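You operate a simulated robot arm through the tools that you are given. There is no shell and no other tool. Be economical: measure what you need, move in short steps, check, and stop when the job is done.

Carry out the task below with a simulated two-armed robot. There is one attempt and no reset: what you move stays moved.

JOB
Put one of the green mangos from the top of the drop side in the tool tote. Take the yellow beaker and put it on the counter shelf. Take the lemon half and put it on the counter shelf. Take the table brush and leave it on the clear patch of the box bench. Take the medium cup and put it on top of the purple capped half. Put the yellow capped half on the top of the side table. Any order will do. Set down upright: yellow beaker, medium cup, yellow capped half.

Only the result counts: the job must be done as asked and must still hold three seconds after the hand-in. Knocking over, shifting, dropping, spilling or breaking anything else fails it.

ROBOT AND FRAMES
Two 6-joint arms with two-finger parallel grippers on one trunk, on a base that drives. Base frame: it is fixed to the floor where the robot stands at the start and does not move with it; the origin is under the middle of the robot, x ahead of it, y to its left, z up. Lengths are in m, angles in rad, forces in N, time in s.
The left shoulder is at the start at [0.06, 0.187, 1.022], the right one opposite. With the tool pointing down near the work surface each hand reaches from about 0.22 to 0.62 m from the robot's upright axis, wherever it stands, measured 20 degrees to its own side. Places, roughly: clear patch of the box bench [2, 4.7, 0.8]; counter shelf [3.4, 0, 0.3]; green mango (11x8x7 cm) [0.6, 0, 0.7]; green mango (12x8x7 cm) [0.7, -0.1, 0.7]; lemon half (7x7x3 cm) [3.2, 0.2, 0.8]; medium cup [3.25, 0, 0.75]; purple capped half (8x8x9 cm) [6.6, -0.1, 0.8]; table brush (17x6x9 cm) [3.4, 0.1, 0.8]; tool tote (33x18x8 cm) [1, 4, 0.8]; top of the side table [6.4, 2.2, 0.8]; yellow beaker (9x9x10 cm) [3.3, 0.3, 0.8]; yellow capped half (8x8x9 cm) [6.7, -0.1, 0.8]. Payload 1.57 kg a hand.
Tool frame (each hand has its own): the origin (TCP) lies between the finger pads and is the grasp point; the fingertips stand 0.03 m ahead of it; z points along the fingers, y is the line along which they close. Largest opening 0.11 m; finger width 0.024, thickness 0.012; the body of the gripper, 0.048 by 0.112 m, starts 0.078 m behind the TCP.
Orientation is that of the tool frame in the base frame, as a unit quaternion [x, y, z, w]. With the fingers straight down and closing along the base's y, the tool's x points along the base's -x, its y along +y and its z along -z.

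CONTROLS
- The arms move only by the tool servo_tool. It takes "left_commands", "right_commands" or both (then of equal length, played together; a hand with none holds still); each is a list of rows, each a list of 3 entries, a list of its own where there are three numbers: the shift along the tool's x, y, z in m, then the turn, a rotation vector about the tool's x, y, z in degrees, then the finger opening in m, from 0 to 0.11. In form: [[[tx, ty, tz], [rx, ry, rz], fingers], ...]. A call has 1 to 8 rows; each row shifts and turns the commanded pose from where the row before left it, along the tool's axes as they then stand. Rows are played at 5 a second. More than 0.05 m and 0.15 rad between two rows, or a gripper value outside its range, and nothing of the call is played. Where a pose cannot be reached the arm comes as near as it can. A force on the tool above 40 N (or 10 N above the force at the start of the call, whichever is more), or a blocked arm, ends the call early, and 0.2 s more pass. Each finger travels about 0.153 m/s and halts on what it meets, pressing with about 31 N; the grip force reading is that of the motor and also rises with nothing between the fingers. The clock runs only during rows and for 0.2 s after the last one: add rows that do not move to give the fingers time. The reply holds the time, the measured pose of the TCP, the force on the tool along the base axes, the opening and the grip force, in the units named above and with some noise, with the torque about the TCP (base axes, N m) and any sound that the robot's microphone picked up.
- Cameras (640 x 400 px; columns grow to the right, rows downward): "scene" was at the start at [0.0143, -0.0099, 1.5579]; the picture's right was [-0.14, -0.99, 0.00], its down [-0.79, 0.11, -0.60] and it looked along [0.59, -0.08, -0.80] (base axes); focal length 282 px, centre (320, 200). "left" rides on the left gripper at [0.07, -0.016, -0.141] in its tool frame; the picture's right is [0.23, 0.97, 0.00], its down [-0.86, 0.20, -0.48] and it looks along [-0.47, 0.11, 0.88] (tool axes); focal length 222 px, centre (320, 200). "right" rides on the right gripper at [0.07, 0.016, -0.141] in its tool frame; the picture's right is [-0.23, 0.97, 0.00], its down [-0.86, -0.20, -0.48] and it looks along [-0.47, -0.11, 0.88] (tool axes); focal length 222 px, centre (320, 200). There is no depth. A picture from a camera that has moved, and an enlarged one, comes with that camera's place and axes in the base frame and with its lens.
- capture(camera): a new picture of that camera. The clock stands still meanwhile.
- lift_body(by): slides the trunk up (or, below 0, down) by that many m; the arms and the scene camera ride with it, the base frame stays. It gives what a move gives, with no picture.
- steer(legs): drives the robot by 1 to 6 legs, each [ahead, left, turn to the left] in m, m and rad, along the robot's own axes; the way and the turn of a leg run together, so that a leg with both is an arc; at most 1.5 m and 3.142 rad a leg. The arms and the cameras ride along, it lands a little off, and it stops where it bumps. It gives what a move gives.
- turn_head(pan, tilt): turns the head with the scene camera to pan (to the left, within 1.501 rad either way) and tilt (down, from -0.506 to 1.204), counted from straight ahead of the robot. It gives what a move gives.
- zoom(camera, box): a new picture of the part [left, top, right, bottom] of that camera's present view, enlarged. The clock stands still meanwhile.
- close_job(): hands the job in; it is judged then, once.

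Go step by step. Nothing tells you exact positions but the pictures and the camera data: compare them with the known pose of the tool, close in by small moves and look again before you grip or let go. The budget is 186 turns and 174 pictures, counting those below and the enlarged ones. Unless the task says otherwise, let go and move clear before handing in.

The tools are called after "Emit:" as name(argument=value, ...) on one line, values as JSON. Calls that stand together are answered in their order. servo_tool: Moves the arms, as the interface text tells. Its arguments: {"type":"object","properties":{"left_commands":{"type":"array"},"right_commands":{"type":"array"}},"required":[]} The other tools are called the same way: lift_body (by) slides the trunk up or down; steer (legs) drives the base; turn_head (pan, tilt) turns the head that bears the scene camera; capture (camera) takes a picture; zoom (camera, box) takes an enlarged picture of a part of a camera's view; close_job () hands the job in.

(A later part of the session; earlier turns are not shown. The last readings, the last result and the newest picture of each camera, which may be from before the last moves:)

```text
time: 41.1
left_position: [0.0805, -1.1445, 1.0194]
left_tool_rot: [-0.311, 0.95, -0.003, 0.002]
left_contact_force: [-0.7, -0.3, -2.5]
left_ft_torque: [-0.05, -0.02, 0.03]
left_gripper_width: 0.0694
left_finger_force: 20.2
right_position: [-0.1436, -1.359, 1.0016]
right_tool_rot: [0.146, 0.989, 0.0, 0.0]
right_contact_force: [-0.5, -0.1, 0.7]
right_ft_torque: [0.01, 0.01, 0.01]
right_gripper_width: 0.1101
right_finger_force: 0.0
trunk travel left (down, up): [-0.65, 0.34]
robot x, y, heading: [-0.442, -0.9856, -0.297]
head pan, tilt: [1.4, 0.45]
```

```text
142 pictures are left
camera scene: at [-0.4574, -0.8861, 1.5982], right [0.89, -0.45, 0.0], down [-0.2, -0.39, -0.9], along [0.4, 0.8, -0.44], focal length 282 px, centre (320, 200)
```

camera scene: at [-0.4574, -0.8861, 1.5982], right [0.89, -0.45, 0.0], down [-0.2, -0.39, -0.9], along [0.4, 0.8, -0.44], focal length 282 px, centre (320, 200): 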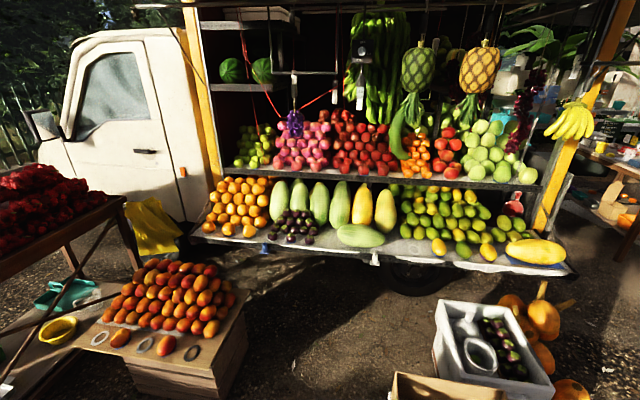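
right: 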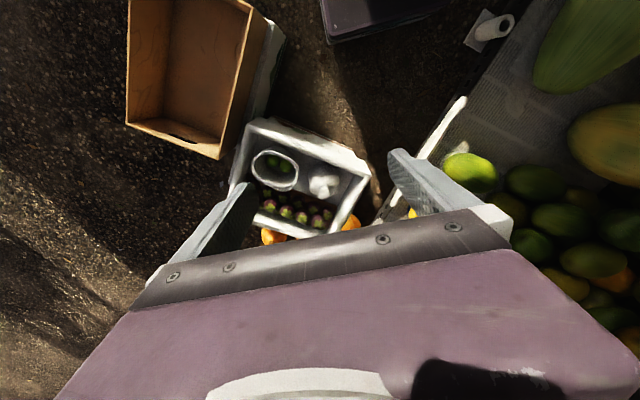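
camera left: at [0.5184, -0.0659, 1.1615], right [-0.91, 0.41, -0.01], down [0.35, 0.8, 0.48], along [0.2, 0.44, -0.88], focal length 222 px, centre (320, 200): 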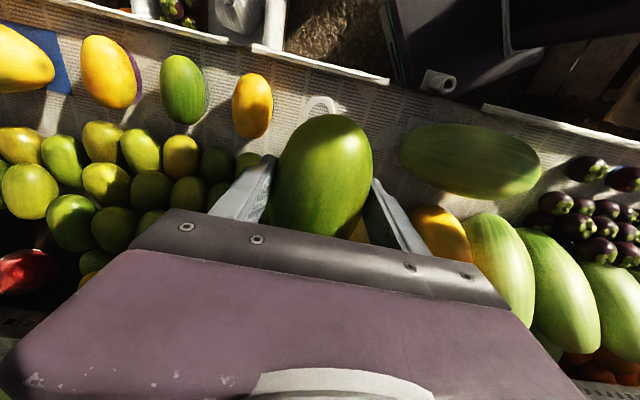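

I can see the counter ahead near (3.3, 0), with clear ground to it past the pumpkins. I'll straighten up, pass to the right of them and stop short of the counter to look.

Emit:
steer(legs=[[0, 0, 0.295], [0, -0.3, 0], [1.4, 0, 0], [0.9, 0.5, 0]])

Emit:
turn_head(pan=0.5, tilt=0.45)

Emit:
capture(camera="scene")

Emit:
turn_head(pan=1.4, tilt=0.3)

Emit:
capture(camera="scene")

```text
time: 55.6
left_position: [2.3783, -0.702, 1.0186]
left_tool_rot: [-0.465, 0.885, -0.002, 0.002]
left_contact_force: [0.3, 0.0, -3.4]
left_ft_torque: [-0.01, 0.0, 0.02]
left_gripper_width: 0.0692
left_finger_force: 20.1
right_position: [2.2377, -0.9789, 1.0014]
right_tool_rot: [-0.021, 1.0, 0.0, 0.0]
right_contact_force: [0.2, -0.5, 0.1]
right_ft_torque: [-0.02, -0.03, 0.01]
right_gripper_width: 0.1101
right_finger_force: 0.0
trunk travel left (down, up): [-0.65, 0.34]
robot x, y, heading: [1.8304, -0.7224, 0.043]
head pan, tilt: [1.4, 0.45]
```

```text
time: 56.8
left_position: [2.379, -0.7023, 1.0186]
left_tool_rot: [-0.465, 0.886, -0.003, 0.002]
left_contact_force: [-0.4, 0.7, -3.2]
left_ft_torque: [0.0, 0.01, 0.0]
left_gripper_width: 0.0691
left_finger_force: 20.2
right_position: [2.2381, -0.9791, 1.0011]
right_tool_rot: [-0.021, 1.0, 0.0, 0.0]
right_contact_force: [-0.5, -0.8, 0.4]
right_ft_torque: [0.01, -0.01, -0.01]
right_gripper_width: 0.1099
right_finger_force: 0.0
trunk travel left (down, up): [-0.65, 0.34]
robot x, y, heading: [1.8355, -0.7227, 0.043]
head pan, tilt: [0.499, 0.45]
```

```text
141 pictures are left
camera scene: at [1.8531, -0.6792, 1.5982], right [0.52, -0.86, 0.0], down [-0.37, -0.22, -0.9], along [0.77, 0.46, -0.44], focal length 282 px, centre (320, 200)
```

scene: 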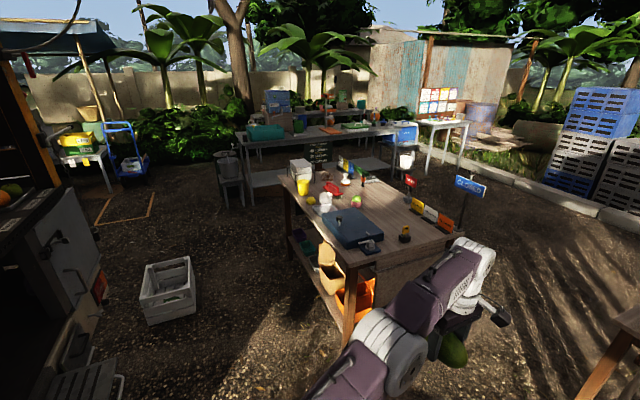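

```text
time: 58.0
left_position: [2.3794, -0.7021, 1.0196]
left_tool_rot: [-0.465, 0.886, -0.002, 0.002]
left_contact_force: [-0.1, -0.4, -2.9]
left_ft_torque: [-0.02, 0.02, -0.01]
left_gripper_width: 0.0694
left_finger_force: 19.9
right_position: [2.2381, -0.9783, 1.0003]
right_tool_rot: [-0.021, 1.0, 0.0, 0.0]
right_contact_force: [-0.2, 1.1, -0.4]
right_ft_torque: [-0.02, -0.04, 0.0]
right_gripper_width: 0.1099
right_finger_force: 0.1
trunk travel left (down, up): [-0.65, 0.34]
robot x, y, heading: [1.8314, -0.725, 0.042]
head pan, tilt: [1.4, 0.3]
```

```text
140 pictures are left
camera scene: at [1.7864, -0.6341, 1.6121], right [0.99, -0.13, 0.0], down [-0.04, -0.29, -0.96], along [0.12, 0.95, -0.3], focal length 282 px, centre (320, 200)
```

scene: 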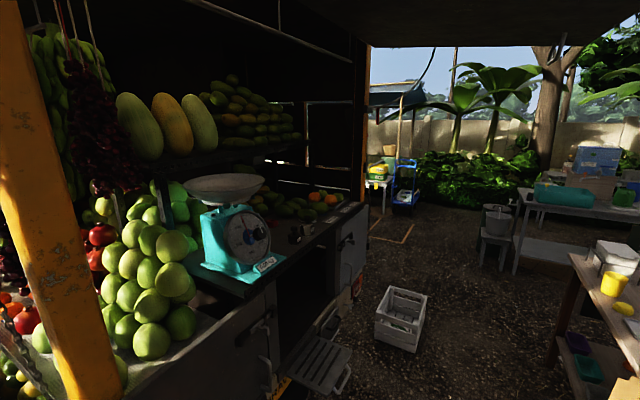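

The counter's open long side runs from about (2.87,-0.38) to (3.44,0.60), so I should face it with heading about -0.5. I'll turn left, drive up alongside and turn in.

Emit:
steer(legs=[[0, 0, 0.75], [1.15, 0.06, 0], [0, 0, -1.3]])

Emit:
turn_head(pan=0.0, tilt=0.8)

Emit:
capture(camera="scene")

```text
time: 69.0
left_position: [3.0638, -0.0968, 1.0202]
left_tool_rot: [-0.228, 0.974, -0.003, 0.001]
left_contact_force: [-0.2, -0.2, -2.6]
left_ft_torque: [0.01, -0.01, 0.0]
left_gripper_width: 0.0695
left_finger_force: 20.5
right_position: [2.8076, -0.2729, 1.0015]
right_tool_rot: [0.229, 0.973, 0.001, 0.0]
right_contact_force: [-0.3, 0.0, -0.1]
right_ft_torque: [0.04, -0.01, -0.01]
right_gripper_width: 0.1097
right_finger_force: 0.1
trunk travel left (down, up): [-0.65, 0.34]
robot x, y, heading: [2.5757, 0.1468, -0.462]
head pan, tilt: [1.4, 0.3]
```

```text
time: 70.5
left_position: [3.0653, -0.0968, 1.02]
left_tool_rot: [-0.229, 0.974, -0.002, 0.002]
left_contact_force: [-0.3, 1.2, -2.8]
left_ft_torque: [0.01, 0.03, 0.01]
left_gripper_width: 0.0693
left_finger_force: 19.8
right_position: [2.8082, -0.2708, 1.0019]
right_tool_rot: [0.229, 0.973, 0.0, 0.0]
right_contact_force: [-0.6, 0.3, 1.1]
right_ft_torque: [-0.01, 0.0, -0.01]
right_gripper_width: 0.11
right_finger_force: 0.0
trunk travel left (down, up): [-0.65, 0.34]
robot x, y, heading: [2.5741, 0.1436, -0.462]
head pan, tilt: [0.0, 0.799]
```

```text
139 pictures are left
camera scene: at [2.5957, 0.1379, 1.5678], right [-0.45, -0.9, 0.0], down [-0.64, 0.32, -0.7], along [0.62, -0.31, -0.72], focal length 282 px, centre (320, 200)
```

scene: 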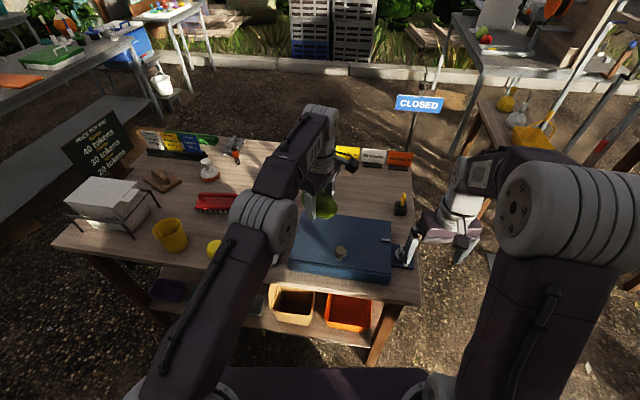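

The counter is before me, with the beaker at (170,233) and the lemon at (213,247). I'll enlarge the left part of the table.

Emit:
zoom(camera="scene", box=[40, 110, 300, 280])

Emit:
zoom(camera="scene", box=[50, 220, 430, 400])

```text
2.35 times, centred on (170, 195) of scene
camera zoom: at [2.5957, 0.1379, 1.5678], right [-0.45, -0.9, 0.0], down [-0.64, 0.32, -0.7], along [0.62, -0.31, -0.72], focal length 662 px, centre (673, 212)
```

zoom: 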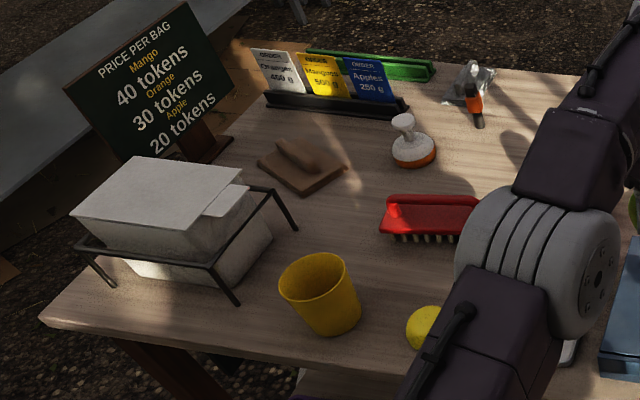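

```text
1.68 times, centred on (240, 310) of scene
camera zoom: at [2.5957, 0.1379, 1.5678], right [-0.45, -0.9, 0.0], down [-0.64, 0.32, -0.7], along [0.62, -0.31, -0.72], focal length 474 px, centre (455, 15)
```

zoom: 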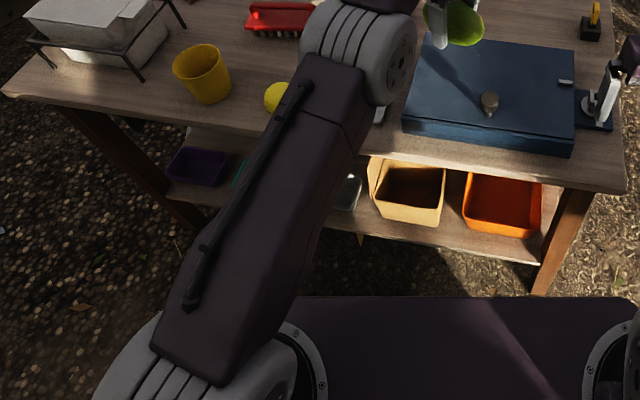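

The red brush, beaker and lemon are in view, and the cup is behind my left arm. I'll tuck the left hand with the mango back and to the left before moving in.

Emit:
servo_tool(left_commands=[[[-0.013, 0.037, 0], [0, 0, 0], 0], [[-0.013, 0.037, 0], [0, 0, 0], 0], [[-0.013, 0.037, 0], [0, 0, 0], 0], [[-0.013, 0.037, 0], [0, 0, 0], 0], [[-0.013, 0.037, 0], [0, 0, 0], 0], [[-0.013, 0.037, 0], [0, 0, 0], 0], [[-0.013, 0.037, 0], [0, 0, 0], 0], [[-0.013, 0.037, 0], [0, 0, 0], 0]])

Emit:
capture(camera="scene")

```text
time: 72.3
left_position: [3.0254, 0.2153, 1.0194]
left_tool_rot: [-0.228, 0.974, -0.003, 0.001]
left_contact_force: [-0.4, 1.0, -3.2]
left_ft_torque: [0.01, 0.01, 0.02]
left_gripper_width: 0.0692
left_finger_force: 19.8
right_position: [2.809, -0.2699, 1.0009]
right_tool_rot: [0.23, 0.973, 0.0, 0.0]
right_contact_force: [-0.2, 1.1, -0.3]
right_ft_torque: [0.02, 0.0, -0.03]
right_gripper_width: 0.1098
right_finger_force: 0.0
trunk travel left (down, up): [-0.65, 0.34]
robot x, y, heading: [2.5758, 0.1459, -0.46]
head pan, tilt: [0.0, 0.799]
```

```text
136 pictures are left
camera scene: at [2.5951, 0.1396, 1.5678], right [-0.45, -0.9, 0.0], down [-0.64, 0.32, -0.7], along [0.62, -0.31, -0.72], focal length 282 px, centre (320, 200)
```

scene: 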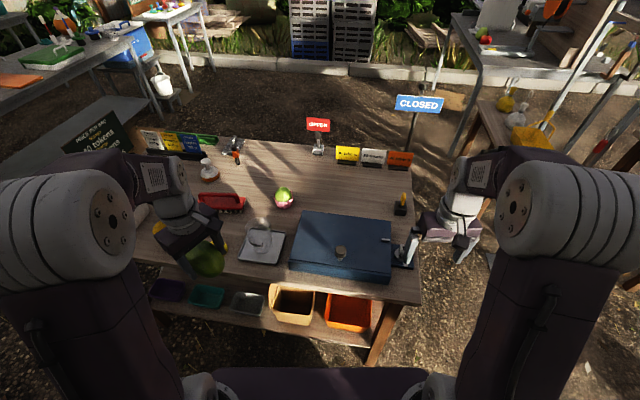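

The white cup shows up on a small tray at about (3.2, 0.07). I'll slide left along the counter so the beaker and lemon come into the right arm's reach.

Emit:
servo_tool(left_commands=[[[-0.01, 0.02, -0.04], [0, 0, 0], 0], [[-0.01, 0.02, -0.04], [0, 0, 0], 0], [[-0.01, 0.02, -0.02], [0, 0, 0], 0]])

Emit:
steer(legs=[[0.05, 0.45, 0]])

Emit:
capture(camera="scene")

Emit:
capture(camera="right")

```text
time: 73.1
left_position: [3.0271, 0.2815, 1.1188]
left_tool_rot: [-0.229, 0.973, -0.003, 0.002]
left_contact_force: [-0.1, 0.0, -3.0]
left_ft_torque: [-0.01, 0.02, 0.02]
left_gripper_width: 0.0691
left_finger_force: 19.9
right_position: [2.8085, -0.2714, 1.0017]
right_tool_rot: [0.229, 0.973, 0.001, 0.001]
right_contact_force: [-0.3, -1.1, 1.0]
right_ft_torque: [0.01, 0.01, 0.02]
right_gripper_width: 0.11
right_finger_force: 0.0
trunk travel left (down, up): [-0.65, 0.34]
robot x, y, heading: [2.5769, 0.147, -0.464]
head pan, tilt: [0.0, 0.799]
```

```text
time: 75.8
left_position: [3.2698, 0.6648, 1.1191]
left_tool_rot: [-0.23, 0.973, -0.002, 0.002]
left_contact_force: [0.2, 0.3, -2.6]
left_ft_torque: [0.01, 0.01, 0.01]
left_gripper_width: 0.0691
left_finger_force: 19.6
right_position: [3.0538, 0.1121, 1.0014]
right_tool_rot: [0.227, 0.974, 0.0, 0.001]
right_contact_force: [0.0, 0.5, 0.6]
right_ft_torque: [0.0, -0.03, -0.03]
right_gripper_width: 0.11
right_finger_force: 0.0
trunk travel left (down, up): [-0.65, 0.34]
robot x, y, heading: [2.822, 0.5281, -0.459]
head pan, tilt: [0.0, 0.799]
```

```text
135 pictures are left
camera scene: at [2.8394, 0.5194, 1.5677], right [-0.44, -0.9, 0.0], down [-0.64, 0.32, -0.7], along [0.62, -0.31, -0.72], focal length 282 px, centre (320, 200)
```

scene: 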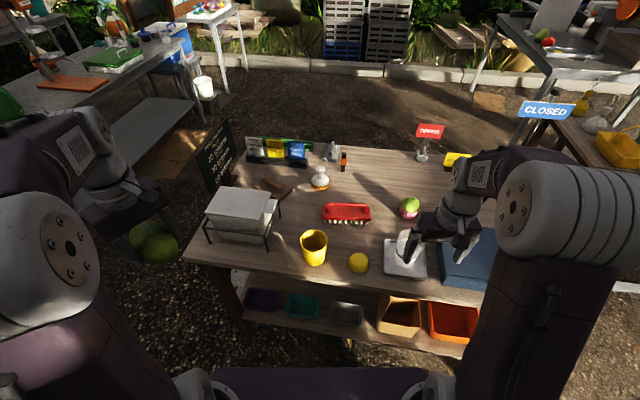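

```text
134 pictures are left
camera right: at [2.9986, 0.1568, 1.1414], right [0.63, 0.77, 0.0], down [0.68, -0.56, 0.48], along [0.37, -0.3, -0.88], focal length 222 px, centre (320, 200)
```

right: 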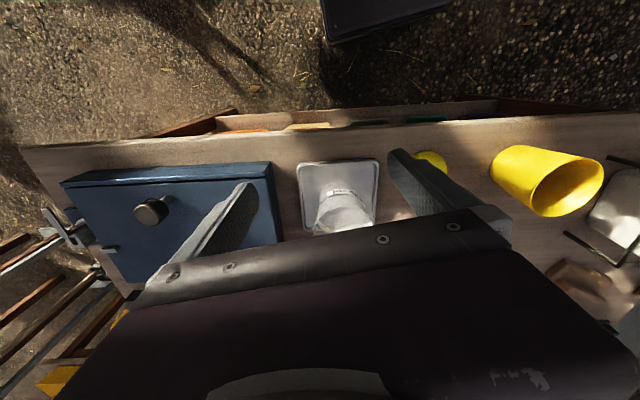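

The shelf holds several bins along its front. I'll enlarge it to find free room.

Emit:
zoom(camera="scene", box=[220, 250, 490, 370])

Emit:
zoom(camera="scene", box=[280, 180, 440, 290])

```text
2.37 times, centred on (355, 310) of scene
camera zoom: at [2.8394, 0.5194, 1.5677], right [-0.44, -0.9, 0.0], down [-0.64, 0.32, -0.7], along [0.62, -0.31, -0.72], focal length 667 px, centre (237, -61)
```

zoom: 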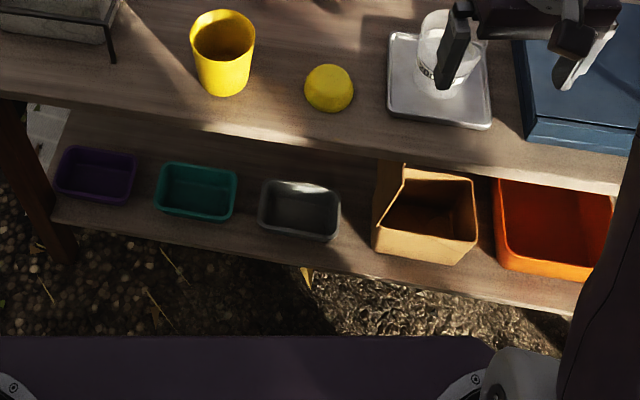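

```text
3.64 times, centred on (360, 235) of scene
camera zoom: at [2.8394, 0.5194, 1.5677], right [-0.44, -0.9, 0.0], down [-0.64, 0.32, -0.7], along [0.62, -0.31, -0.72], focal length 1024 px, centre (174, 73)
```

zoom: 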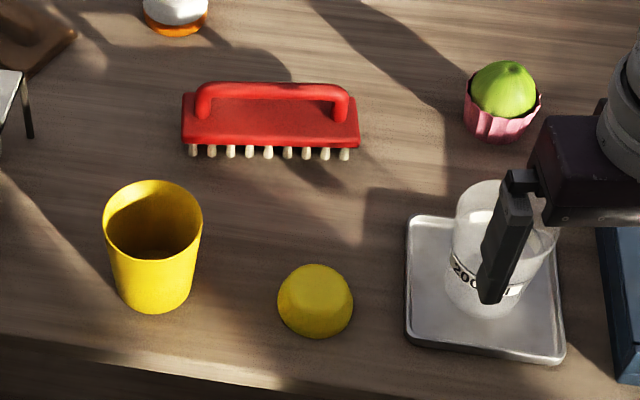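

The trays line the shelf's front, so I must see behind them. I'll back off a little from the counter and lower the trunk to look under the top.

Emit:
steer(legs=[[-0.12, -0.25, 0]])

Emit:
lift_body(by=-0.6)

Emit:
turn_head(pan=0.0, tilt=0.5)

Emit:
capture(camera="scene")

```text
time: 77.8
left_position: [3.0528, 0.4926, 1.1179]
left_tool_rot: [-0.23, 0.973, -0.002, 0.003]
left_contact_force: [-1.4, -0.8, -2.9]
left_ft_torque: [0.02, -0.01, 0.01]
left_gripper_width: 0.069
left_finger_force: 20.0
right_position: [2.8349, -0.0602, 1.0007]
right_tool_rot: [0.228, 0.974, 0.0, 0.0]
right_contact_force: [-0.3, 0.0, 0.3]
right_ft_torque: [0.01, 0.0, -0.03]
right_gripper_width: 0.11
right_finger_force: 0.0
trunk travel left (down, up): [-0.65, 0.34]
robot x, y, heading: [2.6021, 0.3561, -0.466]
head pan, tilt: [0.0, 0.799]
```

```text
refused: -0.6 is not a number from -0.4 to 0.4
```

```text
time: 78.6
left_position: [3.0515, 0.4933, 1.1185]
left_tool_rot: [-0.23, 0.973, -0.003, 0.002]
left_contact_force: [-0.3, 0.5, -2.0]
left_ft_torque: [-0.01, -0.01, -0.01]
left_gripper_width: 0.0691
left_finger_force: 20.2
right_position: [2.8349, -0.0598, 1.0025]
right_tool_rot: [0.229, 0.973, 0.0, 0.0]
right_contact_force: [-0.1, -0.5, -0.6]
right_ft_torque: [-0.01, 0.05, 0.02]
right_gripper_width: 0.11
right_finger_force: 0.1
trunk travel left (down, up): [-0.65, 0.34]
robot x, y, heading: [2.6014, 0.3562, -0.459]
head pan, tilt: [0.0, 0.499]
```

```text
131 pictures are left
camera scene: at [2.6306, 0.3438, 1.5936], right [-0.44, -0.9, 0.0], down [-0.43, 0.21, -0.88], along [0.79, -0.39, -0.48], focal length 282 px, centre (320, 200)
```

scene: 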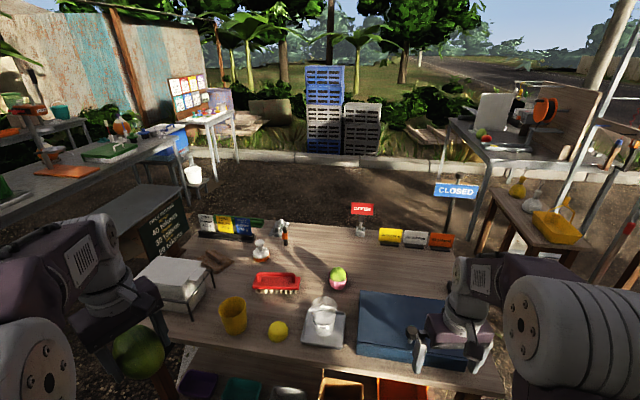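

Both hands are clear of the edge, so I'll lower in two steps.

Emit:
lift_body(by=-0.35)

Emit:
lift_body(by=-0.25)

Emit:
capture(camera="scene")

```text
time: 82.0
left_position: [3.0524, 0.4936, 0.7688]
left_tool_rot: [-0.23, 0.973, -0.003, 0.002]
left_contact_force: [-0.5, 0.5, -2.4]
left_ft_torque: [0.01, 0.0, -0.03]
left_gripper_width: 0.0693
left_finger_force: 20.0
right_position: [2.8337, -0.0591, 0.6509]
right_tool_rot: [0.228, 0.974, 0.0, 0.0]
right_contact_force: [0.7, 0.4, -0.3]
right_ft_torque: [0.01, 0.01, 0.02]
right_gripper_width: 0.11
right_finger_force: 0.0
trunk travel left (down, up): [-0.3, 0.69]
robot x, y, heading: [2.6034, 0.3579, -0.465]
head pan, tilt: [0.0, 0.499]
```

```text
time: 84.6
left_position: [3.0518, 0.4927, 0.5184]
left_tool_rot: [-0.23, 0.973, -0.002, 0.001]
left_contact_force: [0.2, -0.1, -2.4]
left_ft_torque: [0.0, 0.01, 0.04]
left_gripper_width: 0.0692
left_finger_force: 19.8
right_position: [2.835, -0.0607, 0.401]
right_tool_rot: [0.228, 0.974, 0.0, 0.0]
right_contact_force: [-0.7, 0.1, -0.1]
right_ft_torque: [0.02, 0.0, -0.01]
right_gripper_width: 0.1102
right_finger_force: 0.0
trunk travel left (down, up): [-0.05, 0.94]
robot x, y, heading: [2.6039, 0.3549, -0.463]
head pan, tilt: [0.0, 0.499]
```

```text
130 pictures are left
camera scene: at [2.6305, 0.3438, 0.9937], right [-0.44, -0.9, 0.0], down [-0.43, 0.21, -0.88], along [0.79, -0.39, -0.48], focal length 282 px, centre (320, 200)
```

scene: 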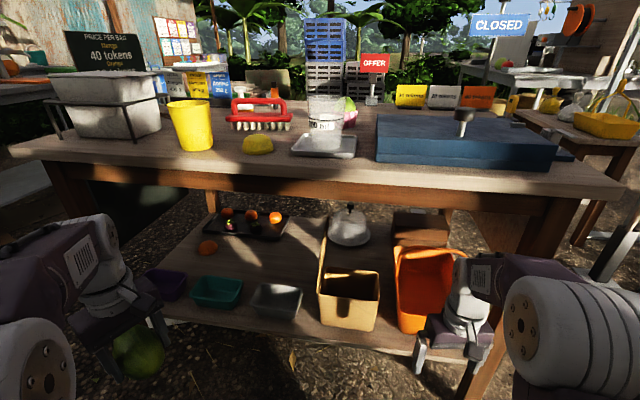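

Behind the front trays there's a free strip on the shelf, around (270,260). I'll enlarge it.

Emit:
zoom(camera="scene", box=[140, 180, 480, 340])

```text
1.88 times, centred on (310, 260) of scene
camera zoom: at [2.6305, 0.3438, 0.9937], right [-0.44, -0.9, 0.0], down [-0.43, 0.21, -0.88], along [0.79, -0.39, -0.48], focal length 530 px, centre (339, 87)
```

zoom: 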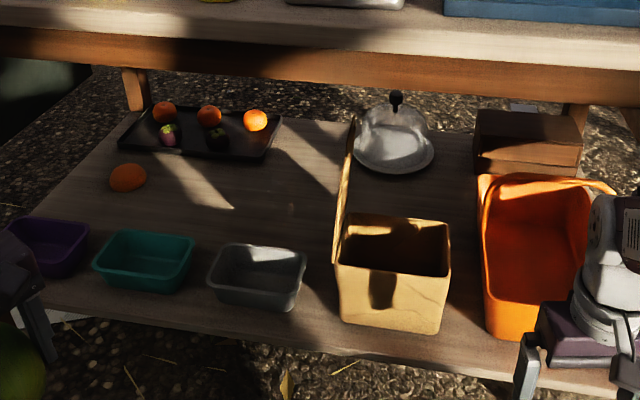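

The free strip on the shelf behind the trays centres near (3.43, 0.10)–(3.49, 0.23), shelf height about 0.275. I'll tuck the left arm with the mango to my side, then raise the trunk again.

Emit:
servo_tool(left_commands=[[[0.005, 0.042, 0], [0, 0, 0], 0], [[0.005, 0.042, 0], [0, 0, 0], 0], [[0.005, 0.042, 0], [0, 0, 0], 0], [[0.005, 0.042, 0], [0, 0, 0], 0], [[0.005, 0.042, 0], [0, 0, 0], 0], [[0.005, 0.042, 0], [0, 0, 0], 0]])

Emit:
lift_body(by=0.35)

Emit:
lift_body(by=0.25)

Emit:
turn_head(pan=0.0, tilt=0.8)

Emit:
capture(camera="scene")

```text
time: 86.0
left_position: [2.9128, 0.704, 0.5158]
left_tool_rot: [-0.229, 0.973, -0.002, 0.002]
left_contact_force: [0.0, 0.9, -2.4]
left_ft_torque: [0.0, 0.01, 0.01]
left_gripper_width: 0.0692
left_finger_force: 20.2
right_position: [2.8347, -0.0605, 0.4009]
right_tool_rot: [0.229, 0.974, 0.0, 0.001]
right_contact_force: [0.7, 0.6, 1.5]
right_ft_torque: [0.01, -0.01, 0.0]
right_gripper_width: 0.1101
right_finger_force: 0.0
trunk travel left (down, up): [-0.05, 0.94]
robot x, y, heading: [2.6048, 0.3559, -0.468]
head pan, tilt: [0.0, 0.499]
```

```text
time: 89.4
left_position: [2.9131, 0.704, 0.8672]
left_tool_rot: [-0.23, 0.973, -0.003, 0.002]
left_contact_force: [-0.1, 0.1, -2.3]
left_ft_torque: [0.03, 0.01, 0.01]
left_gripper_width: 0.0689
left_finger_force: 19.7
right_position: [2.8338, -0.0605, 0.7517]
right_tool_rot: [0.228, 0.974, 0.0, 0.0]
right_contact_force: [0.3, 1.0, 0.4]
right_ft_torque: [0.02, 0.02, 0.01]
right_gripper_width: 0.1098
right_finger_force: 0.1
trunk travel left (down, up): [-0.4, 0.59]
robot x, y, heading: [2.6011, 0.3552, -0.462]
head pan, tilt: [0.0, 0.499]
```

```text
time: 92.0
left_position: [2.9127, 0.7028, 1.116]
left_tool_rot: [-0.231, 0.973, -0.002, 0.001]
left_contact_force: [-0.4, 0.1, -2.7]
left_ft_torque: [-0.03, 0.0, -0.01]
left_gripper_width: 0.0689
left_finger_force: 20.0
right_position: [2.8346, -0.0595, 1.001]
right_tool_rot: [0.228, 0.974, 0.0, -0.001]
right_contact_force: [0.6, 0.1, -0.6]
right_ft_torque: [-0.04, 0.01, 0.0]
right_gripper_width: 0.1098
right_finger_force: 0.1
trunk travel left (down, up): [-0.65, 0.34]
robot x, y, heading: [2.5974, 0.3566, -0.46]
head pan, tilt: [0.0, 0.499]
```

```text
time: 92.8
left_position: [2.9129, 0.703, 1.1154]
left_tool_rot: [-0.23, 0.973, -0.002, 0.002]
left_contact_force: [0.4, 0.3, -1.8]
left_ft_torque: [-0.04, 0.0, -0.02]
left_gripper_width: 0.0689
left_finger_force: 20.3
right_position: [2.8332, -0.0597, 1.0]
right_tool_rot: [0.229, 0.973, -0.001, 0.0]
right_contact_force: [0.8, 0.1, -0.7]
right_ft_torque: [0.0, 0.01, 0.02]
right_gripper_width: 0.1101
right_finger_force: 0.0
trunk travel left (down, up): [-0.65, 0.34]
robot x, y, heading: [2.6033, 0.3574, -0.46]
head pan, tilt: [0.0, 0.799]
```

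```text
128 pictures are left
camera scene: at [2.6214, 0.3486, 1.5678], right [-0.44, -0.9, 0.0], down [-0.64, 0.32, -0.7], along [0.62, -0.31, -0.72], focal length 282 px, centre (320, 200)
```

scene: 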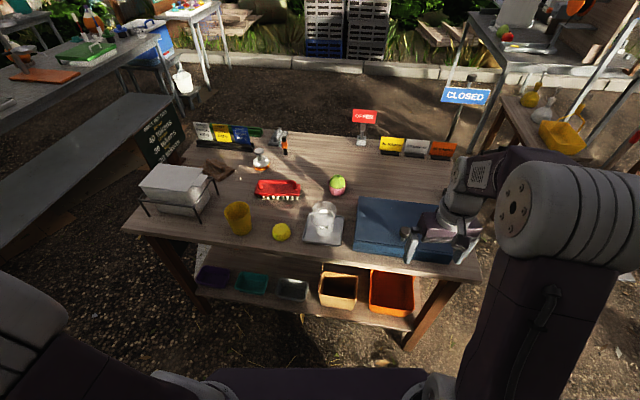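

The left arm is out of the way; the beaker triangulates to about (3.27, 0.32), tabletop near 0.81. I'll move closer and pitch the right tool forward for use under the top later.

Emit:
steer(legs=[[0.0, 0.25, 0], [0.15, 0, 0]])

Emit:
capture(camera="scene")

```text
time: 94.5
left_position: [3.0151, 0.9091, 1.1142]
left_tool_rot: [-0.23, 0.973, -0.003, -0.001]
left_contact_force: [-0.3, 1.1, -3.1]
left_ft_torque: [-0.06, 0.05, 0.03]
left_gripper_width: 0.069
left_finger_force: 19.6
right_position: [2.9359, 0.1455, 1.0025]
right_tool_rot: [0.228, 0.974, -0.002, -0.001]
right_contact_force: [0.0, 2.4, 0.0]
right_ft_torque: [-0.05, 0.02, -0.04]
right_gripper_width: 0.1099
right_finger_force: 0.0
trunk travel left (down, up): [-0.65, 0.34]
robot x, y, heading: [2.704, 0.5637, -0.459]
head pan, tilt: [0.0, 0.799]
stopped in leg 1: the robot was blocked; the commanded pose is now the measured one
```

```text
127 pictures are left
camera scene: at [2.7239, 0.5553, 1.5677], right [-0.44, -0.9, 0.0], down [-0.64, 0.32, -0.7], along [0.62, -0.31, -0.72], focal length 282 px, centre (320, 200)
```

scene: 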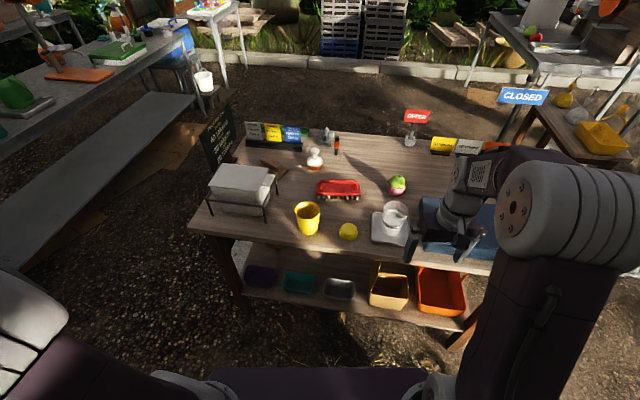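

The base was blocked, probably by the white crate at my left. I'll step away from it and look at it.

Emit:
steer(legs=[[0.12, -0.03, 0]])

Emit:
turn_head(pan=1.5, tilt=0.9)

Emit:
capture(camera="scene")

Emit:
turn_head(pan=0.0, tilt=0.8)

Emit:
capture(camera="scene")

```text
time: 95.8
left_position: [3.1085, 0.8259, 1.1166]
left_tool_rot: [-0.229, 0.973, -0.001, 0.002]
left_contact_force: [0.1, 0.8, -2.6]
left_ft_torque: [-0.04, 0.01, -0.02]
left_gripper_width: 0.0689
left_finger_force: 19.5
right_position: [3.0286, 0.0618, 1.0036]
right_tool_rot: [0.229, 0.973, -0.001, 0.0]
right_contact_force: [0.0, 0.6, -0.4]
right_ft_torque: [0.01, 0.04, -0.01]
right_gripper_width: 0.11
right_finger_force: 0.1
trunk travel left (down, up): [-0.65, 0.34]
robot x, y, heading: [2.7981, 0.4794, -0.46]
head pan, tilt: [0.0, 0.799]
```

```text
time: 97.4
left_position: [3.1095, 0.8241, 1.1178]
left_tool_rot: [-0.229, 0.973, -0.002, 0.001]
left_contact_force: [0.1, -0.7, -2.8]
left_ft_torque: [0.0, -0.04, -0.06]
left_gripper_width: 0.0691
left_finger_force: 20.3
right_position: [3.0292, 0.0619, 1.0017]
right_tool_rot: [0.229, 0.973, 0.0, 0.0]
right_contact_force: [0.3, 0.5, 0.1]
right_ft_torque: [0.01, 0.02, -0.02]
right_gripper_width: 0.1103
right_finger_force: 0.0
trunk travel left (down, up): [-0.65, 0.34]
robot x, y, heading: [2.7971, 0.483, -0.461]
head pan, tilt: [1.499, 0.901]
```

```text
126 pictures are left
camera scene: at [2.7829, 0.5719, 1.5598], right [0.86, -0.51, 0.0], down [-0.4, -0.67, -0.62], along [0.32, 0.53, -0.78], focal length 282 px, centre (320, 200)
```

scene: 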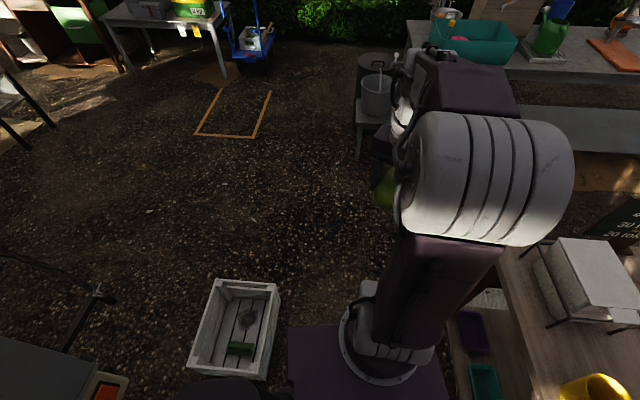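

```text
time: 99.0
left_position: [3.1087, 0.8248, 1.116]
left_tool_rot: [-0.229, 0.973, -0.003, 0.001]
left_contact_force: [-1.1, 1.4, -2.7]
left_ft_torque: [0.0, 0.02, 0.0]
left_gripper_width: 0.0689
left_finger_force: 19.8
right_position: [3.0287, 0.0625, 1.0001]
right_tool_rot: [0.229, 0.974, 0.001, 0.0]
right_contact_force: [0.4, -0.5, -0.2]
right_ft_torque: [0.0, 0.03, 0.0]
right_gripper_width: 0.1096
right_finger_force: 0.0
trunk travel left (down, up): [-0.65, 0.34]
robot x, y, heading: [2.7978, 0.4788, -0.458]
head pan, tilt: [0.0, 0.799]
```

```text
125 pictures are left
camera scene: at [2.8167, 0.471, 1.5677], right [-0.45, -0.9, 0.0], down [-0.64, 0.32, -0.7], along [0.62, -0.31, -0.72], focal length 282 px, centre (320, 200)
```

scene: 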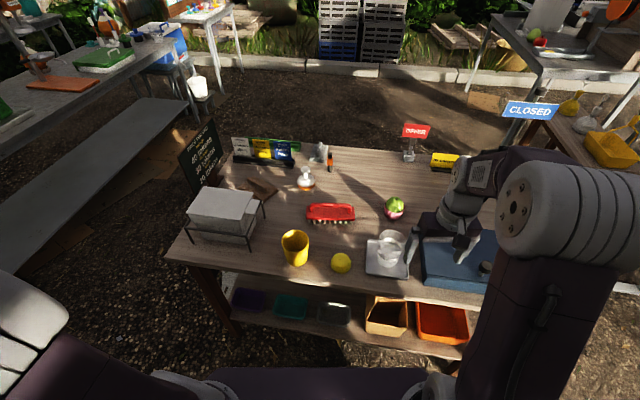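

The crate is standing as before. The beaker sits at about 0.51 ahead, 0.07 left of the robot; I'll bring the right hand over in front of it, high enough to pass the cup.

Emit:
servo_tool(right_commands=[[[0.03, 0, -0.04], [0, 0, 0], 0.11], [[0, 0.048, 0], [0, 0, 0], 0.11], [[0, 0.048, 0], [0, 0, 0], 0.11], [[0, 0.048, 0], [0, 0, 0], 0.11], [[0, 0.048, 0], [0, 0, 0], 0.11], [[0, 0.048, 0], [0, 0, 0], 0.11], [[0, 0.048, 0], [0, 0, 0], 0.11], [[0, 0.048, 0], [0, 0, 0], 0.11]])

Emit:
servo_tool(right_commands=[[[0, 0, 0], [0, -8, 0], 0.11], [[0, 0, 0], [0, -8, 0], 0.11], [[0, 0, 0], [0, -8, 0], 0.11], [[0, 0, 0], [0, -8, 0], 0.11], [[0, 0, 0], [0, -8, 0], 0.11], [[0, 0, 0], [0, -5, 0], 0.11], [[0, 0, 0], [0, 0, 0], 0.11]])

Emit:
capture(camera="right")

Emit:
capture(camera="scene")

```text
time: 100.8
left_position: [3.1102, 0.8275, 1.1147]
left_tool_rot: [-0.229, 0.973, -0.003, 0.001]
left_contact_force: [0.1, -0.4, -2.1]
left_ft_torque: [-0.01, 0.02, -0.01]
left_gripper_width: 0.0688
left_finger_force: 20.2
right_position: [3.1527, 0.3756, 1.0414]
right_tool_rot: [0.229, 0.973, -0.001, 0.0]
right_contact_force: [-0.3, -0.3, 0.0]
right_ft_torque: [-0.01, 0.0, 0.01]
right_gripper_width: 0.1098
right_finger_force: 0.0
trunk travel left (down, up): [-0.65, 0.34]
robot x, y, heading: [2.7983, 0.4819, -0.466]
head pan, tilt: [0.0, 0.799]
```

```text
time: 102.4
left_position: [3.1083, 0.8242, 1.1163]
left_tool_rot: [-0.229, 0.973, -0.003, 0.001]
left_contact_force: [0.7, 0.6, -3.0]
left_ft_torque: [-0.04, 0.02, -0.01]
left_gripper_width: 0.069
left_finger_force: 19.5
right_position: [3.1527, 0.3759, 1.0413]
right_tool_rot: [0.212, 0.9, -0.088, 0.371]
right_contact_force: [0.1, -0.4, -0.5]
right_ft_torque: [0.0, 0.04, 0.0]
right_gripper_width: 0.1099
right_finger_force: 0.0
trunk travel left (down, up): [-0.65, 0.34]
robot x, y, heading: [2.7985, 0.4813, -0.463]
head pan, tilt: [0.0, 0.799]
```

```text
124 pictures are left
camera right: at [3.0261, 0.4574, 1.0907], right [0.58, 0.8, 0.16], down [0.15, -0.3, 0.94], along [0.8, -0.52, -0.29], focal length 222 px, centre (320, 200)
```

right: 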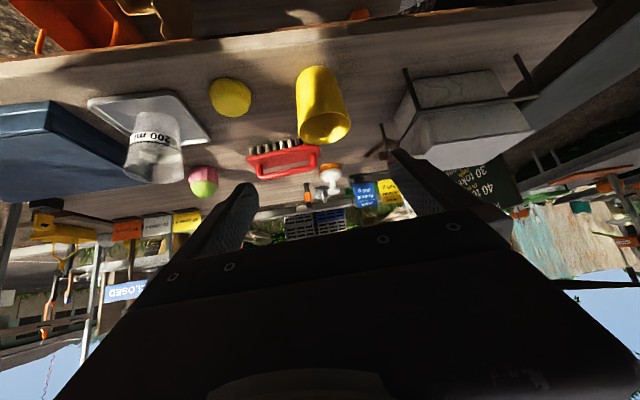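

```text
123 pictures are left
camera scene: at [2.8167, 0.4709, 1.5677], right [-0.45, -0.9, 0.0], down [-0.64, 0.32, -0.7], along [0.62, -0.31, -0.72], focal length 282 px, centre (320, 200)
```

scene: 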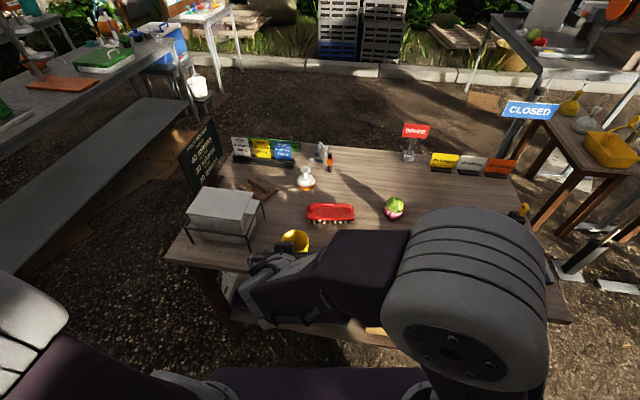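

The beaker triangulates again to (3.275, 0.325), standing from z 0.80 to 0.90. I'll advance along the pitched tool axis, then look before closing.

Emit:
servo_tool(right_commands=[[[0.0375, 0.008, 0.02], [0, 0, 0], 0.11], [[0, 0, 0.04], [0, 0, 0], 0.11], [[0, 0, 0.04], [0, 0, 0], 0.11], [[0, 0, 0.04], [0, 0, 0], 0.11], [[0, 0, 0], [0, 0, 0], 0.11]])

Emit:
capture(camera="right")

Emit:
zoom(camera="scene", box=[220, 190, 400, 310])

```text
time: 103.6
left_position: [3.1076, 0.8244, 1.116]
left_tool_rot: [-0.229, 0.973, -0.003, 0.002]
left_contact_force: [-0.7, 0.3, -2.6]
left_ft_torque: [-0.02, 0.02, 0.02]
left_gripper_width: 0.069
left_finger_force: 20.1
right_position: [3.2225, 0.3504, 0.9136]
right_tool_rot: [0.212, 0.9, -0.088, 0.372]
right_contact_force: [-0.2, 0.3, -0.4]
right_ft_torque: [-0.07, -0.01, 0.01]
right_gripper_width: 0.1101
right_finger_force: 0.1
trunk travel left (down, up): [-0.65, 0.34]
robot x, y, heading: [2.7954, 0.4773, -0.461]
head pan, tilt: [0.0, 0.799]
```

```text
122 pictures are left
camera right: at [3.0959, 0.4319, 0.9631], right [0.58, 0.8, 0.16], down [0.15, -0.3, 0.94], along [0.8, -0.52, -0.29], focal length 222 px, centre (320, 200)
```

right: 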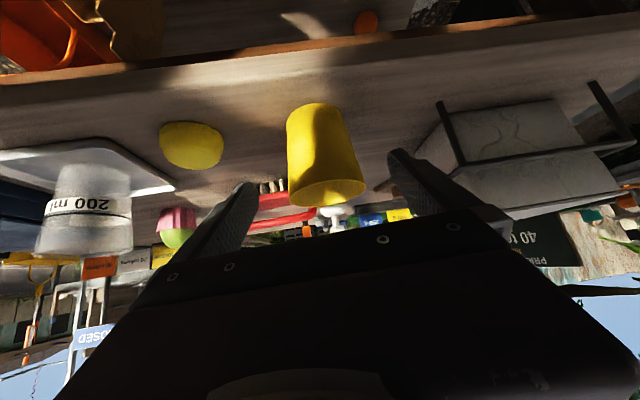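

```text
3.33 times, centred on (310, 250) of scene
camera zoom: at [2.8157, 0.4709, 1.5678], right [-0.45, -0.9, 0.0], down [-0.64, 0.32, -0.7], along [0.62, -0.31, -0.72], focal length 938 px, centre (353, 33)
```

zoom: 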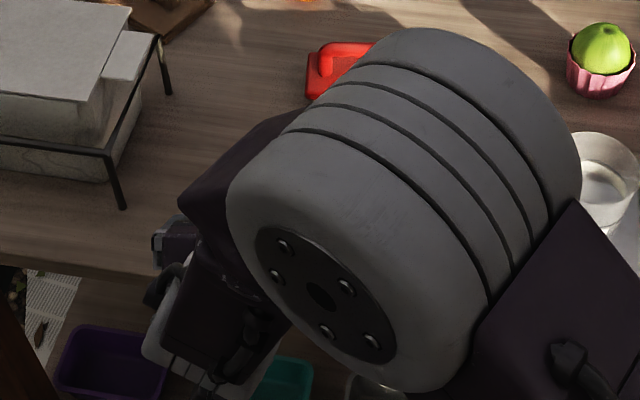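

The beaker is centred between the fingers. I'll advance the last 8.5 cm and close.

Emit:
servo_tool(right_commands=[[[0.001, 0, 0.03], [0, 0, 0], 0.11], [[0, 0, 0.03], [0, 0, 0], 0.11], [[0, 0, 0.023], [0, 0, 0], 0.11], [[0, 0, 0], [0, 0, 0], 0.11]])

Emit:
capture(camera="right")

```text
time: 104.6
left_position: [3.1083, 0.8249, 1.1156]
left_tool_rot: [-0.23, 0.973, -0.002, 0.002]
left_contact_force: [0.1, 0.2, -2.8]
left_ft_torque: [0.03, 0.01, -0.02]
left_gripper_width: 0.0688
left_finger_force: 20.4
right_position: [3.2732, 0.3224, 0.8572]
right_tool_rot: [0.211, 0.899, -0.088, 0.373]
right_contact_force: [0.6, 0.1, -0.1]
right_ft_torque: [-0.02, -0.01, 0.04]
right_gripper_width: 0.1102
right_finger_force: 0.0
trunk travel left (down, up): [-0.65, 0.34]
robot x, y, heading: [2.8005, 0.4785, -0.466]
head pan, tilt: [0.0, 0.799]
```

```text
120 pictures are left
camera right: at [3.1475, 0.4048, 0.9061], right [0.58, 0.8, 0.16], down [0.15, -0.3, 0.94], along [0.8, -0.52, -0.29], focal length 222 px, centre (320, 200)
```

right: 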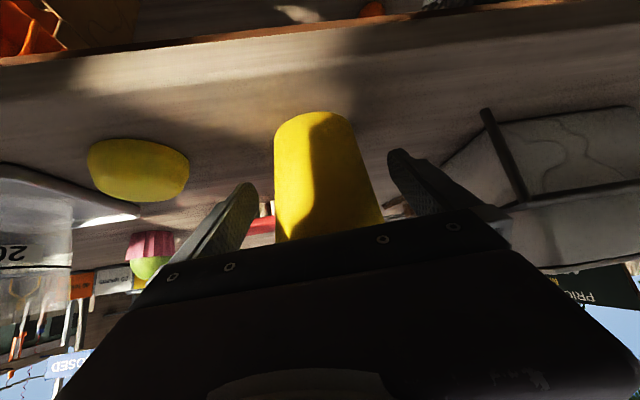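

The fingers straddle the beaker. Closing now.

Emit:
servo_tool(right_commands=[[[0, 0, 0], [0, 0, 0], 0.09], [[0, 0, 0], [0, 0, 0], 0.07], [[0, 0, 0], [0, 0, 0], 0.05], [[0, 0, 0], [0, 0, 0], 0.03], [[0, 0, 0], [0, 0, 0], 0.03]])

Emit:
servo_tool(right_commands=[[[-0.004, 0, -0.004], [0, 0, 0], 0.0], [[-0.004, 0, -0.004], [0, 0, 0], 0.0], [[-0.007, 0, -0.007], [0, 0, 0], 0.0], [[0, 0, 0], [0, 0, 0], 0.0]])

Emit:
capture(camera="right")

```text
time: 105.8
left_position: [3.1091, 0.8249, 1.1163]
left_tool_rot: [-0.23, 0.973, -0.003, 0.002]
left_contact_force: [-0.1, 0.3, -2.5]
left_ft_torque: [0.02, 0.01, 0.04]
left_gripper_width: 0.0691
left_finger_force: 19.8
right_position: [3.2736, 0.3236, 0.8569]
right_tool_rot: [0.21, 0.9, -0.088, 0.372]
right_contact_force: [-0.2, 0.9, 0.1]
right_ft_torque: [0.0, 0.01, 0.04]
right_gripper_width: 0.0739
right_finger_force: 31.1
trunk travel left (down, up): [-0.65, 0.34]
robot x, y, heading: [2.7952, 0.4792, -0.459]
head pan, tilt: [0.0, 0.799]
```

```text
time: 106.8
left_position: [3.1088, 0.8263, 1.1171]
left_tool_rot: [-0.229, 0.973, -0.002, 0.002]
left_contact_force: [-0.3, 0.1, -2.3]
left_ft_torque: [0.0, 0.01, 0.03]
left_gripper_width: 0.0691
left_finger_force: 20.4
right_position: [3.2732, 0.3245, 0.8772]
right_tool_rot: [0.211, 0.9, -0.088, 0.372]
right_contact_force: [0.9, 0.0, -1.5]
right_ft_torque: [0.03, 0.03, -0.04]
right_gripper_width: 0.074
right_finger_force: 31.7
trunk travel left (down, up): [-0.65, 0.34]
robot x, y, heading: [2.7983, 0.4769, -0.463]
head pan, tilt: [0.0, 0.799]
```

```text
119 pictures are left
camera right: at [3.1473, 0.4061, 0.9271], right [0.58, 0.8, 0.16], down [0.15, -0.3, 0.94], along [0.8, -0.52, -0.29], focal length 222 px, centre (320, 200)
```

right: 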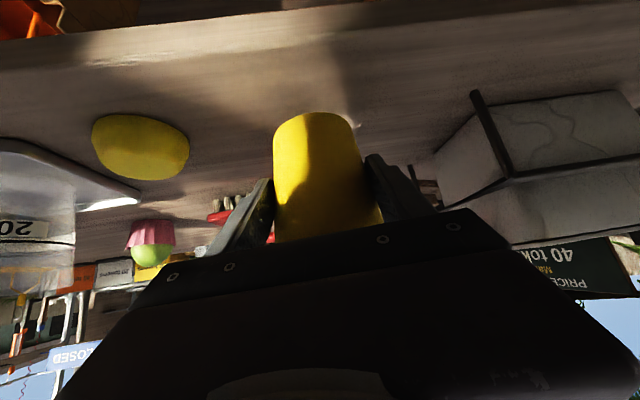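

The beaker is held and lifted. I'll draw it back and up, back the robot off the counter, and then lower the trunk.

Emit:
servo_tool(right_commands=[[[0, 0, -0.03], [0, 0, 0], 0.0], [[0.01, 0, -0.03], [0, 0, 0], 0.0], [[0.016, 0, -0.034], [0, 0, 0], 0.0], [[0.016, 0, -0.034], [0, 0, 0], 0.0], [[0, 0, 0], [0, 0, 0], 0.0]])

Emit:
steer(legs=[[-0.2, -0.25, 0]])

Emit:
lift_body(by=-0.3)

Emit:
capture(camera="scene")

```text
time: 108.0
left_position: [3.1096, 0.8244, 1.1156]
left_tool_rot: [-0.229, 0.973, -0.002, 0.002]
left_contact_force: [0.2, -0.7, -2.8]
left_ft_torque: [0.0, 0.0, 0.02]
left_gripper_width: 0.069
left_finger_force: 19.8
right_position: [3.166, 0.3774, 0.9389]
right_tool_rot: [0.212, 0.899, -0.089, 0.373]
right_contact_force: [0.5, 0.3, 0.3]
right_ft_torque: [0.0, 0.03, 0.03]
right_gripper_width: 0.074
right_finger_force: 31.0
trunk travel left (down, up): [-0.65, 0.34]
robot x, y, heading: [2.7975, 0.4799, -0.465]
head pan, tilt: [0.0, 0.799]
```

```text
time: 110.1
left_position: [2.8128, 0.6871, 1.1156]
left_tool_rot: [-0.23, 0.973, -0.002, 0.002]
left_contact_force: [0.1, 0.4, -2.2]
left_ft_torque: [0.01, 0.03, 0.0]
left_gripper_width: 0.069
left_finger_force: 20.2
right_position: [2.8718, 0.2403, 0.9387]
right_tool_rot: [0.21, 0.899, -0.088, 0.373]
right_contact_force: [0.5, 0.5, -0.4]
right_ft_torque: [0.02, -0.02, 0.01]
right_gripper_width: 0.074
right_finger_force: 30.8
trunk travel left (down, up): [-0.65, 0.34]
robot x, y, heading: [2.4997, 0.3372, -0.454]
head pan, tilt: [0.0, 0.799]
```

```text
time: 113.1
left_position: [2.8123, 0.6874, 0.8165]
left_tool_rot: [-0.23, 0.973, -0.002, 0.002]
left_contact_force: [-0.2, -0.4, -2.6]
left_ft_torque: [-0.01, 0.01, 0.0]
left_gripper_width: 0.069
left_finger_force: 20.2
right_position: [2.8717, 0.2388, 0.6381]
right_tool_rot: [0.211, 0.9, -0.088, 0.372]
right_contact_force: [0.9, -0.8, 0.5]
right_ft_torque: [0.03, 0.0, 0.02]
right_gripper_width: 0.074
right_finger_force: 31.0
trunk travel left (down, up): [-0.35, 0.64]
robot x, y, heading: [2.5026, 0.3438, -0.458]
head pan, tilt: [0.0, 0.799]
```

```text
118 pictures are left
camera scene: at [2.522, 0.332, 1.2678], right [-0.44, -0.9, 0.0], down [-0.64, 0.32, -0.7], along [0.62, -0.31, -0.72], focal length 282 px, centre (320, 200)
```

scene: 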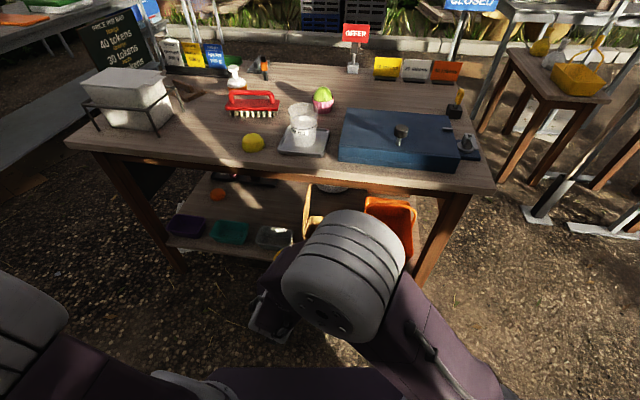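

There's clear space in front of the counter. I'll lower fully and raise the hand relative to the trunk so the elbow stays low.

Emit:
lift_body(by=-0.33)

Emit:
servo_tool(right_commands=[[[-0.025, 0, -0.025], [0, 0, 0], 0.0], [[-0.025, 0, -0.025], [0, 0, 0], 0.0], [[-0.025, 0, -0.025], [0, 0, 0], 0.0], [[-0.02, 0, -0.02], [0, 0, 0], 0.0], [[0, 0, 0], [0, 0, 0], 0.0]])

Emit:
turn_head(pan=0.0, tilt=0.5)

Emit:
capture(camera="scene")

Emit:
capture(camera="right")

```text
time: 116.4
left_position: [2.8125, 0.6863, 0.4862]
left_tool_rot: [-0.23, 0.973, -0.003, 0.001]
left_contact_force: [0.1, -0.6, -1.4]
left_ft_torque: [-0.03, 0.02, 0.0]
left_gripper_width: 0.0691
left_finger_force: 20.2
right_position: [2.872, 0.2397, 0.3085]
right_tool_rot: [0.211, 0.9, -0.088, 0.372]
right_contact_force: [0.9, -0.6, -1.8]
right_ft_torque: [0.01, -0.01, 0.01]
right_gripper_width: 0.0742
right_finger_force: 31.1
trunk travel left (down, up): [-0.02, 0.97]
robot x, y, heading: [2.4972, 0.3418, -0.454]
head pan, tilt: [0.0, 0.799]
```

```text
time: 117.6
left_position: [2.8133, 0.6867, 0.4861]
left_tool_rot: [-0.23, 0.973, -0.002, 0.001]
left_contact_force: [-0.7, -1.0, -2.0]
left_ft_torque: [-0.05, 0.02, -0.03]
left_gripper_width: 0.0688
left_finger_force: 20.1
right_position: [2.8721, 0.241, 0.4435]
right_tool_rot: [0.21, 0.9, -0.087, 0.373]
right_contact_force: [-0.5, -0.3, -1.3]
right_ft_torque: [0.0, -0.02, 0.02]
right_gripper_width: 0.074
right_finger_force: 31.0
trunk travel left (down, up): [-0.02, 0.97]
robot x, y, heading: [2.5002, 0.3403, -0.459]
head pan, tilt: [0.0, 0.799]
```

```text
time: 118.4
left_position: [2.8134, 0.6875, 0.4863]
left_tool_rot: [-0.23, 0.973, -0.002, 0.002]
left_contact_force: [-0.1, -0.3, -2.7]
left_ft_torque: [0.02, -0.01, -0.02]
left_gripper_width: 0.0689
left_finger_force: 20.2
right_position: [2.8722, 0.2392, 0.4417]
right_tool_rot: [0.21, 0.899, -0.088, 0.373]
right_contact_force: [1.0, 0.1, -0.8]
right_ft_torque: [0.0, 0.01, 0.0]
right_gripper_width: 0.0741
right_finger_force: 31.3
trunk travel left (down, up): [-0.02, 0.97]
robot x, y, heading: [2.5012, 0.3394, -0.462]
head pan, tilt: [0.0, 0.499]
```

```text
117 pictures are left
camera scene: at [2.5312, 0.3273, 0.9636], right [-0.44, -0.9, 0.0], down [-0.43, 0.21, -0.88], along [0.79, -0.39, -0.48], focal length 282 px, centre (320, 200)
```

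scene: 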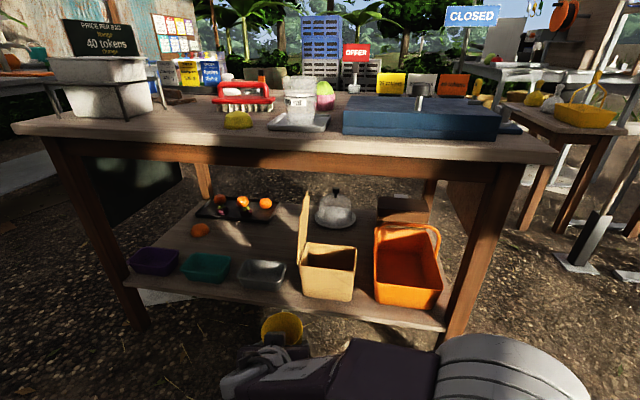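

```text
116 pictures are left
camera right: at [2.7462, 0.3209, 0.4921], right [0.58, 0.8, 0.16], down [0.15, -0.3, 0.94], along [0.8, -0.52, -0.29], focal length 222 px, centre (320, 200)
```

right: 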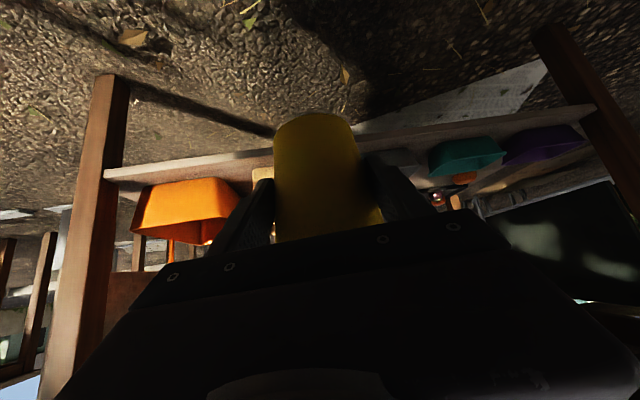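

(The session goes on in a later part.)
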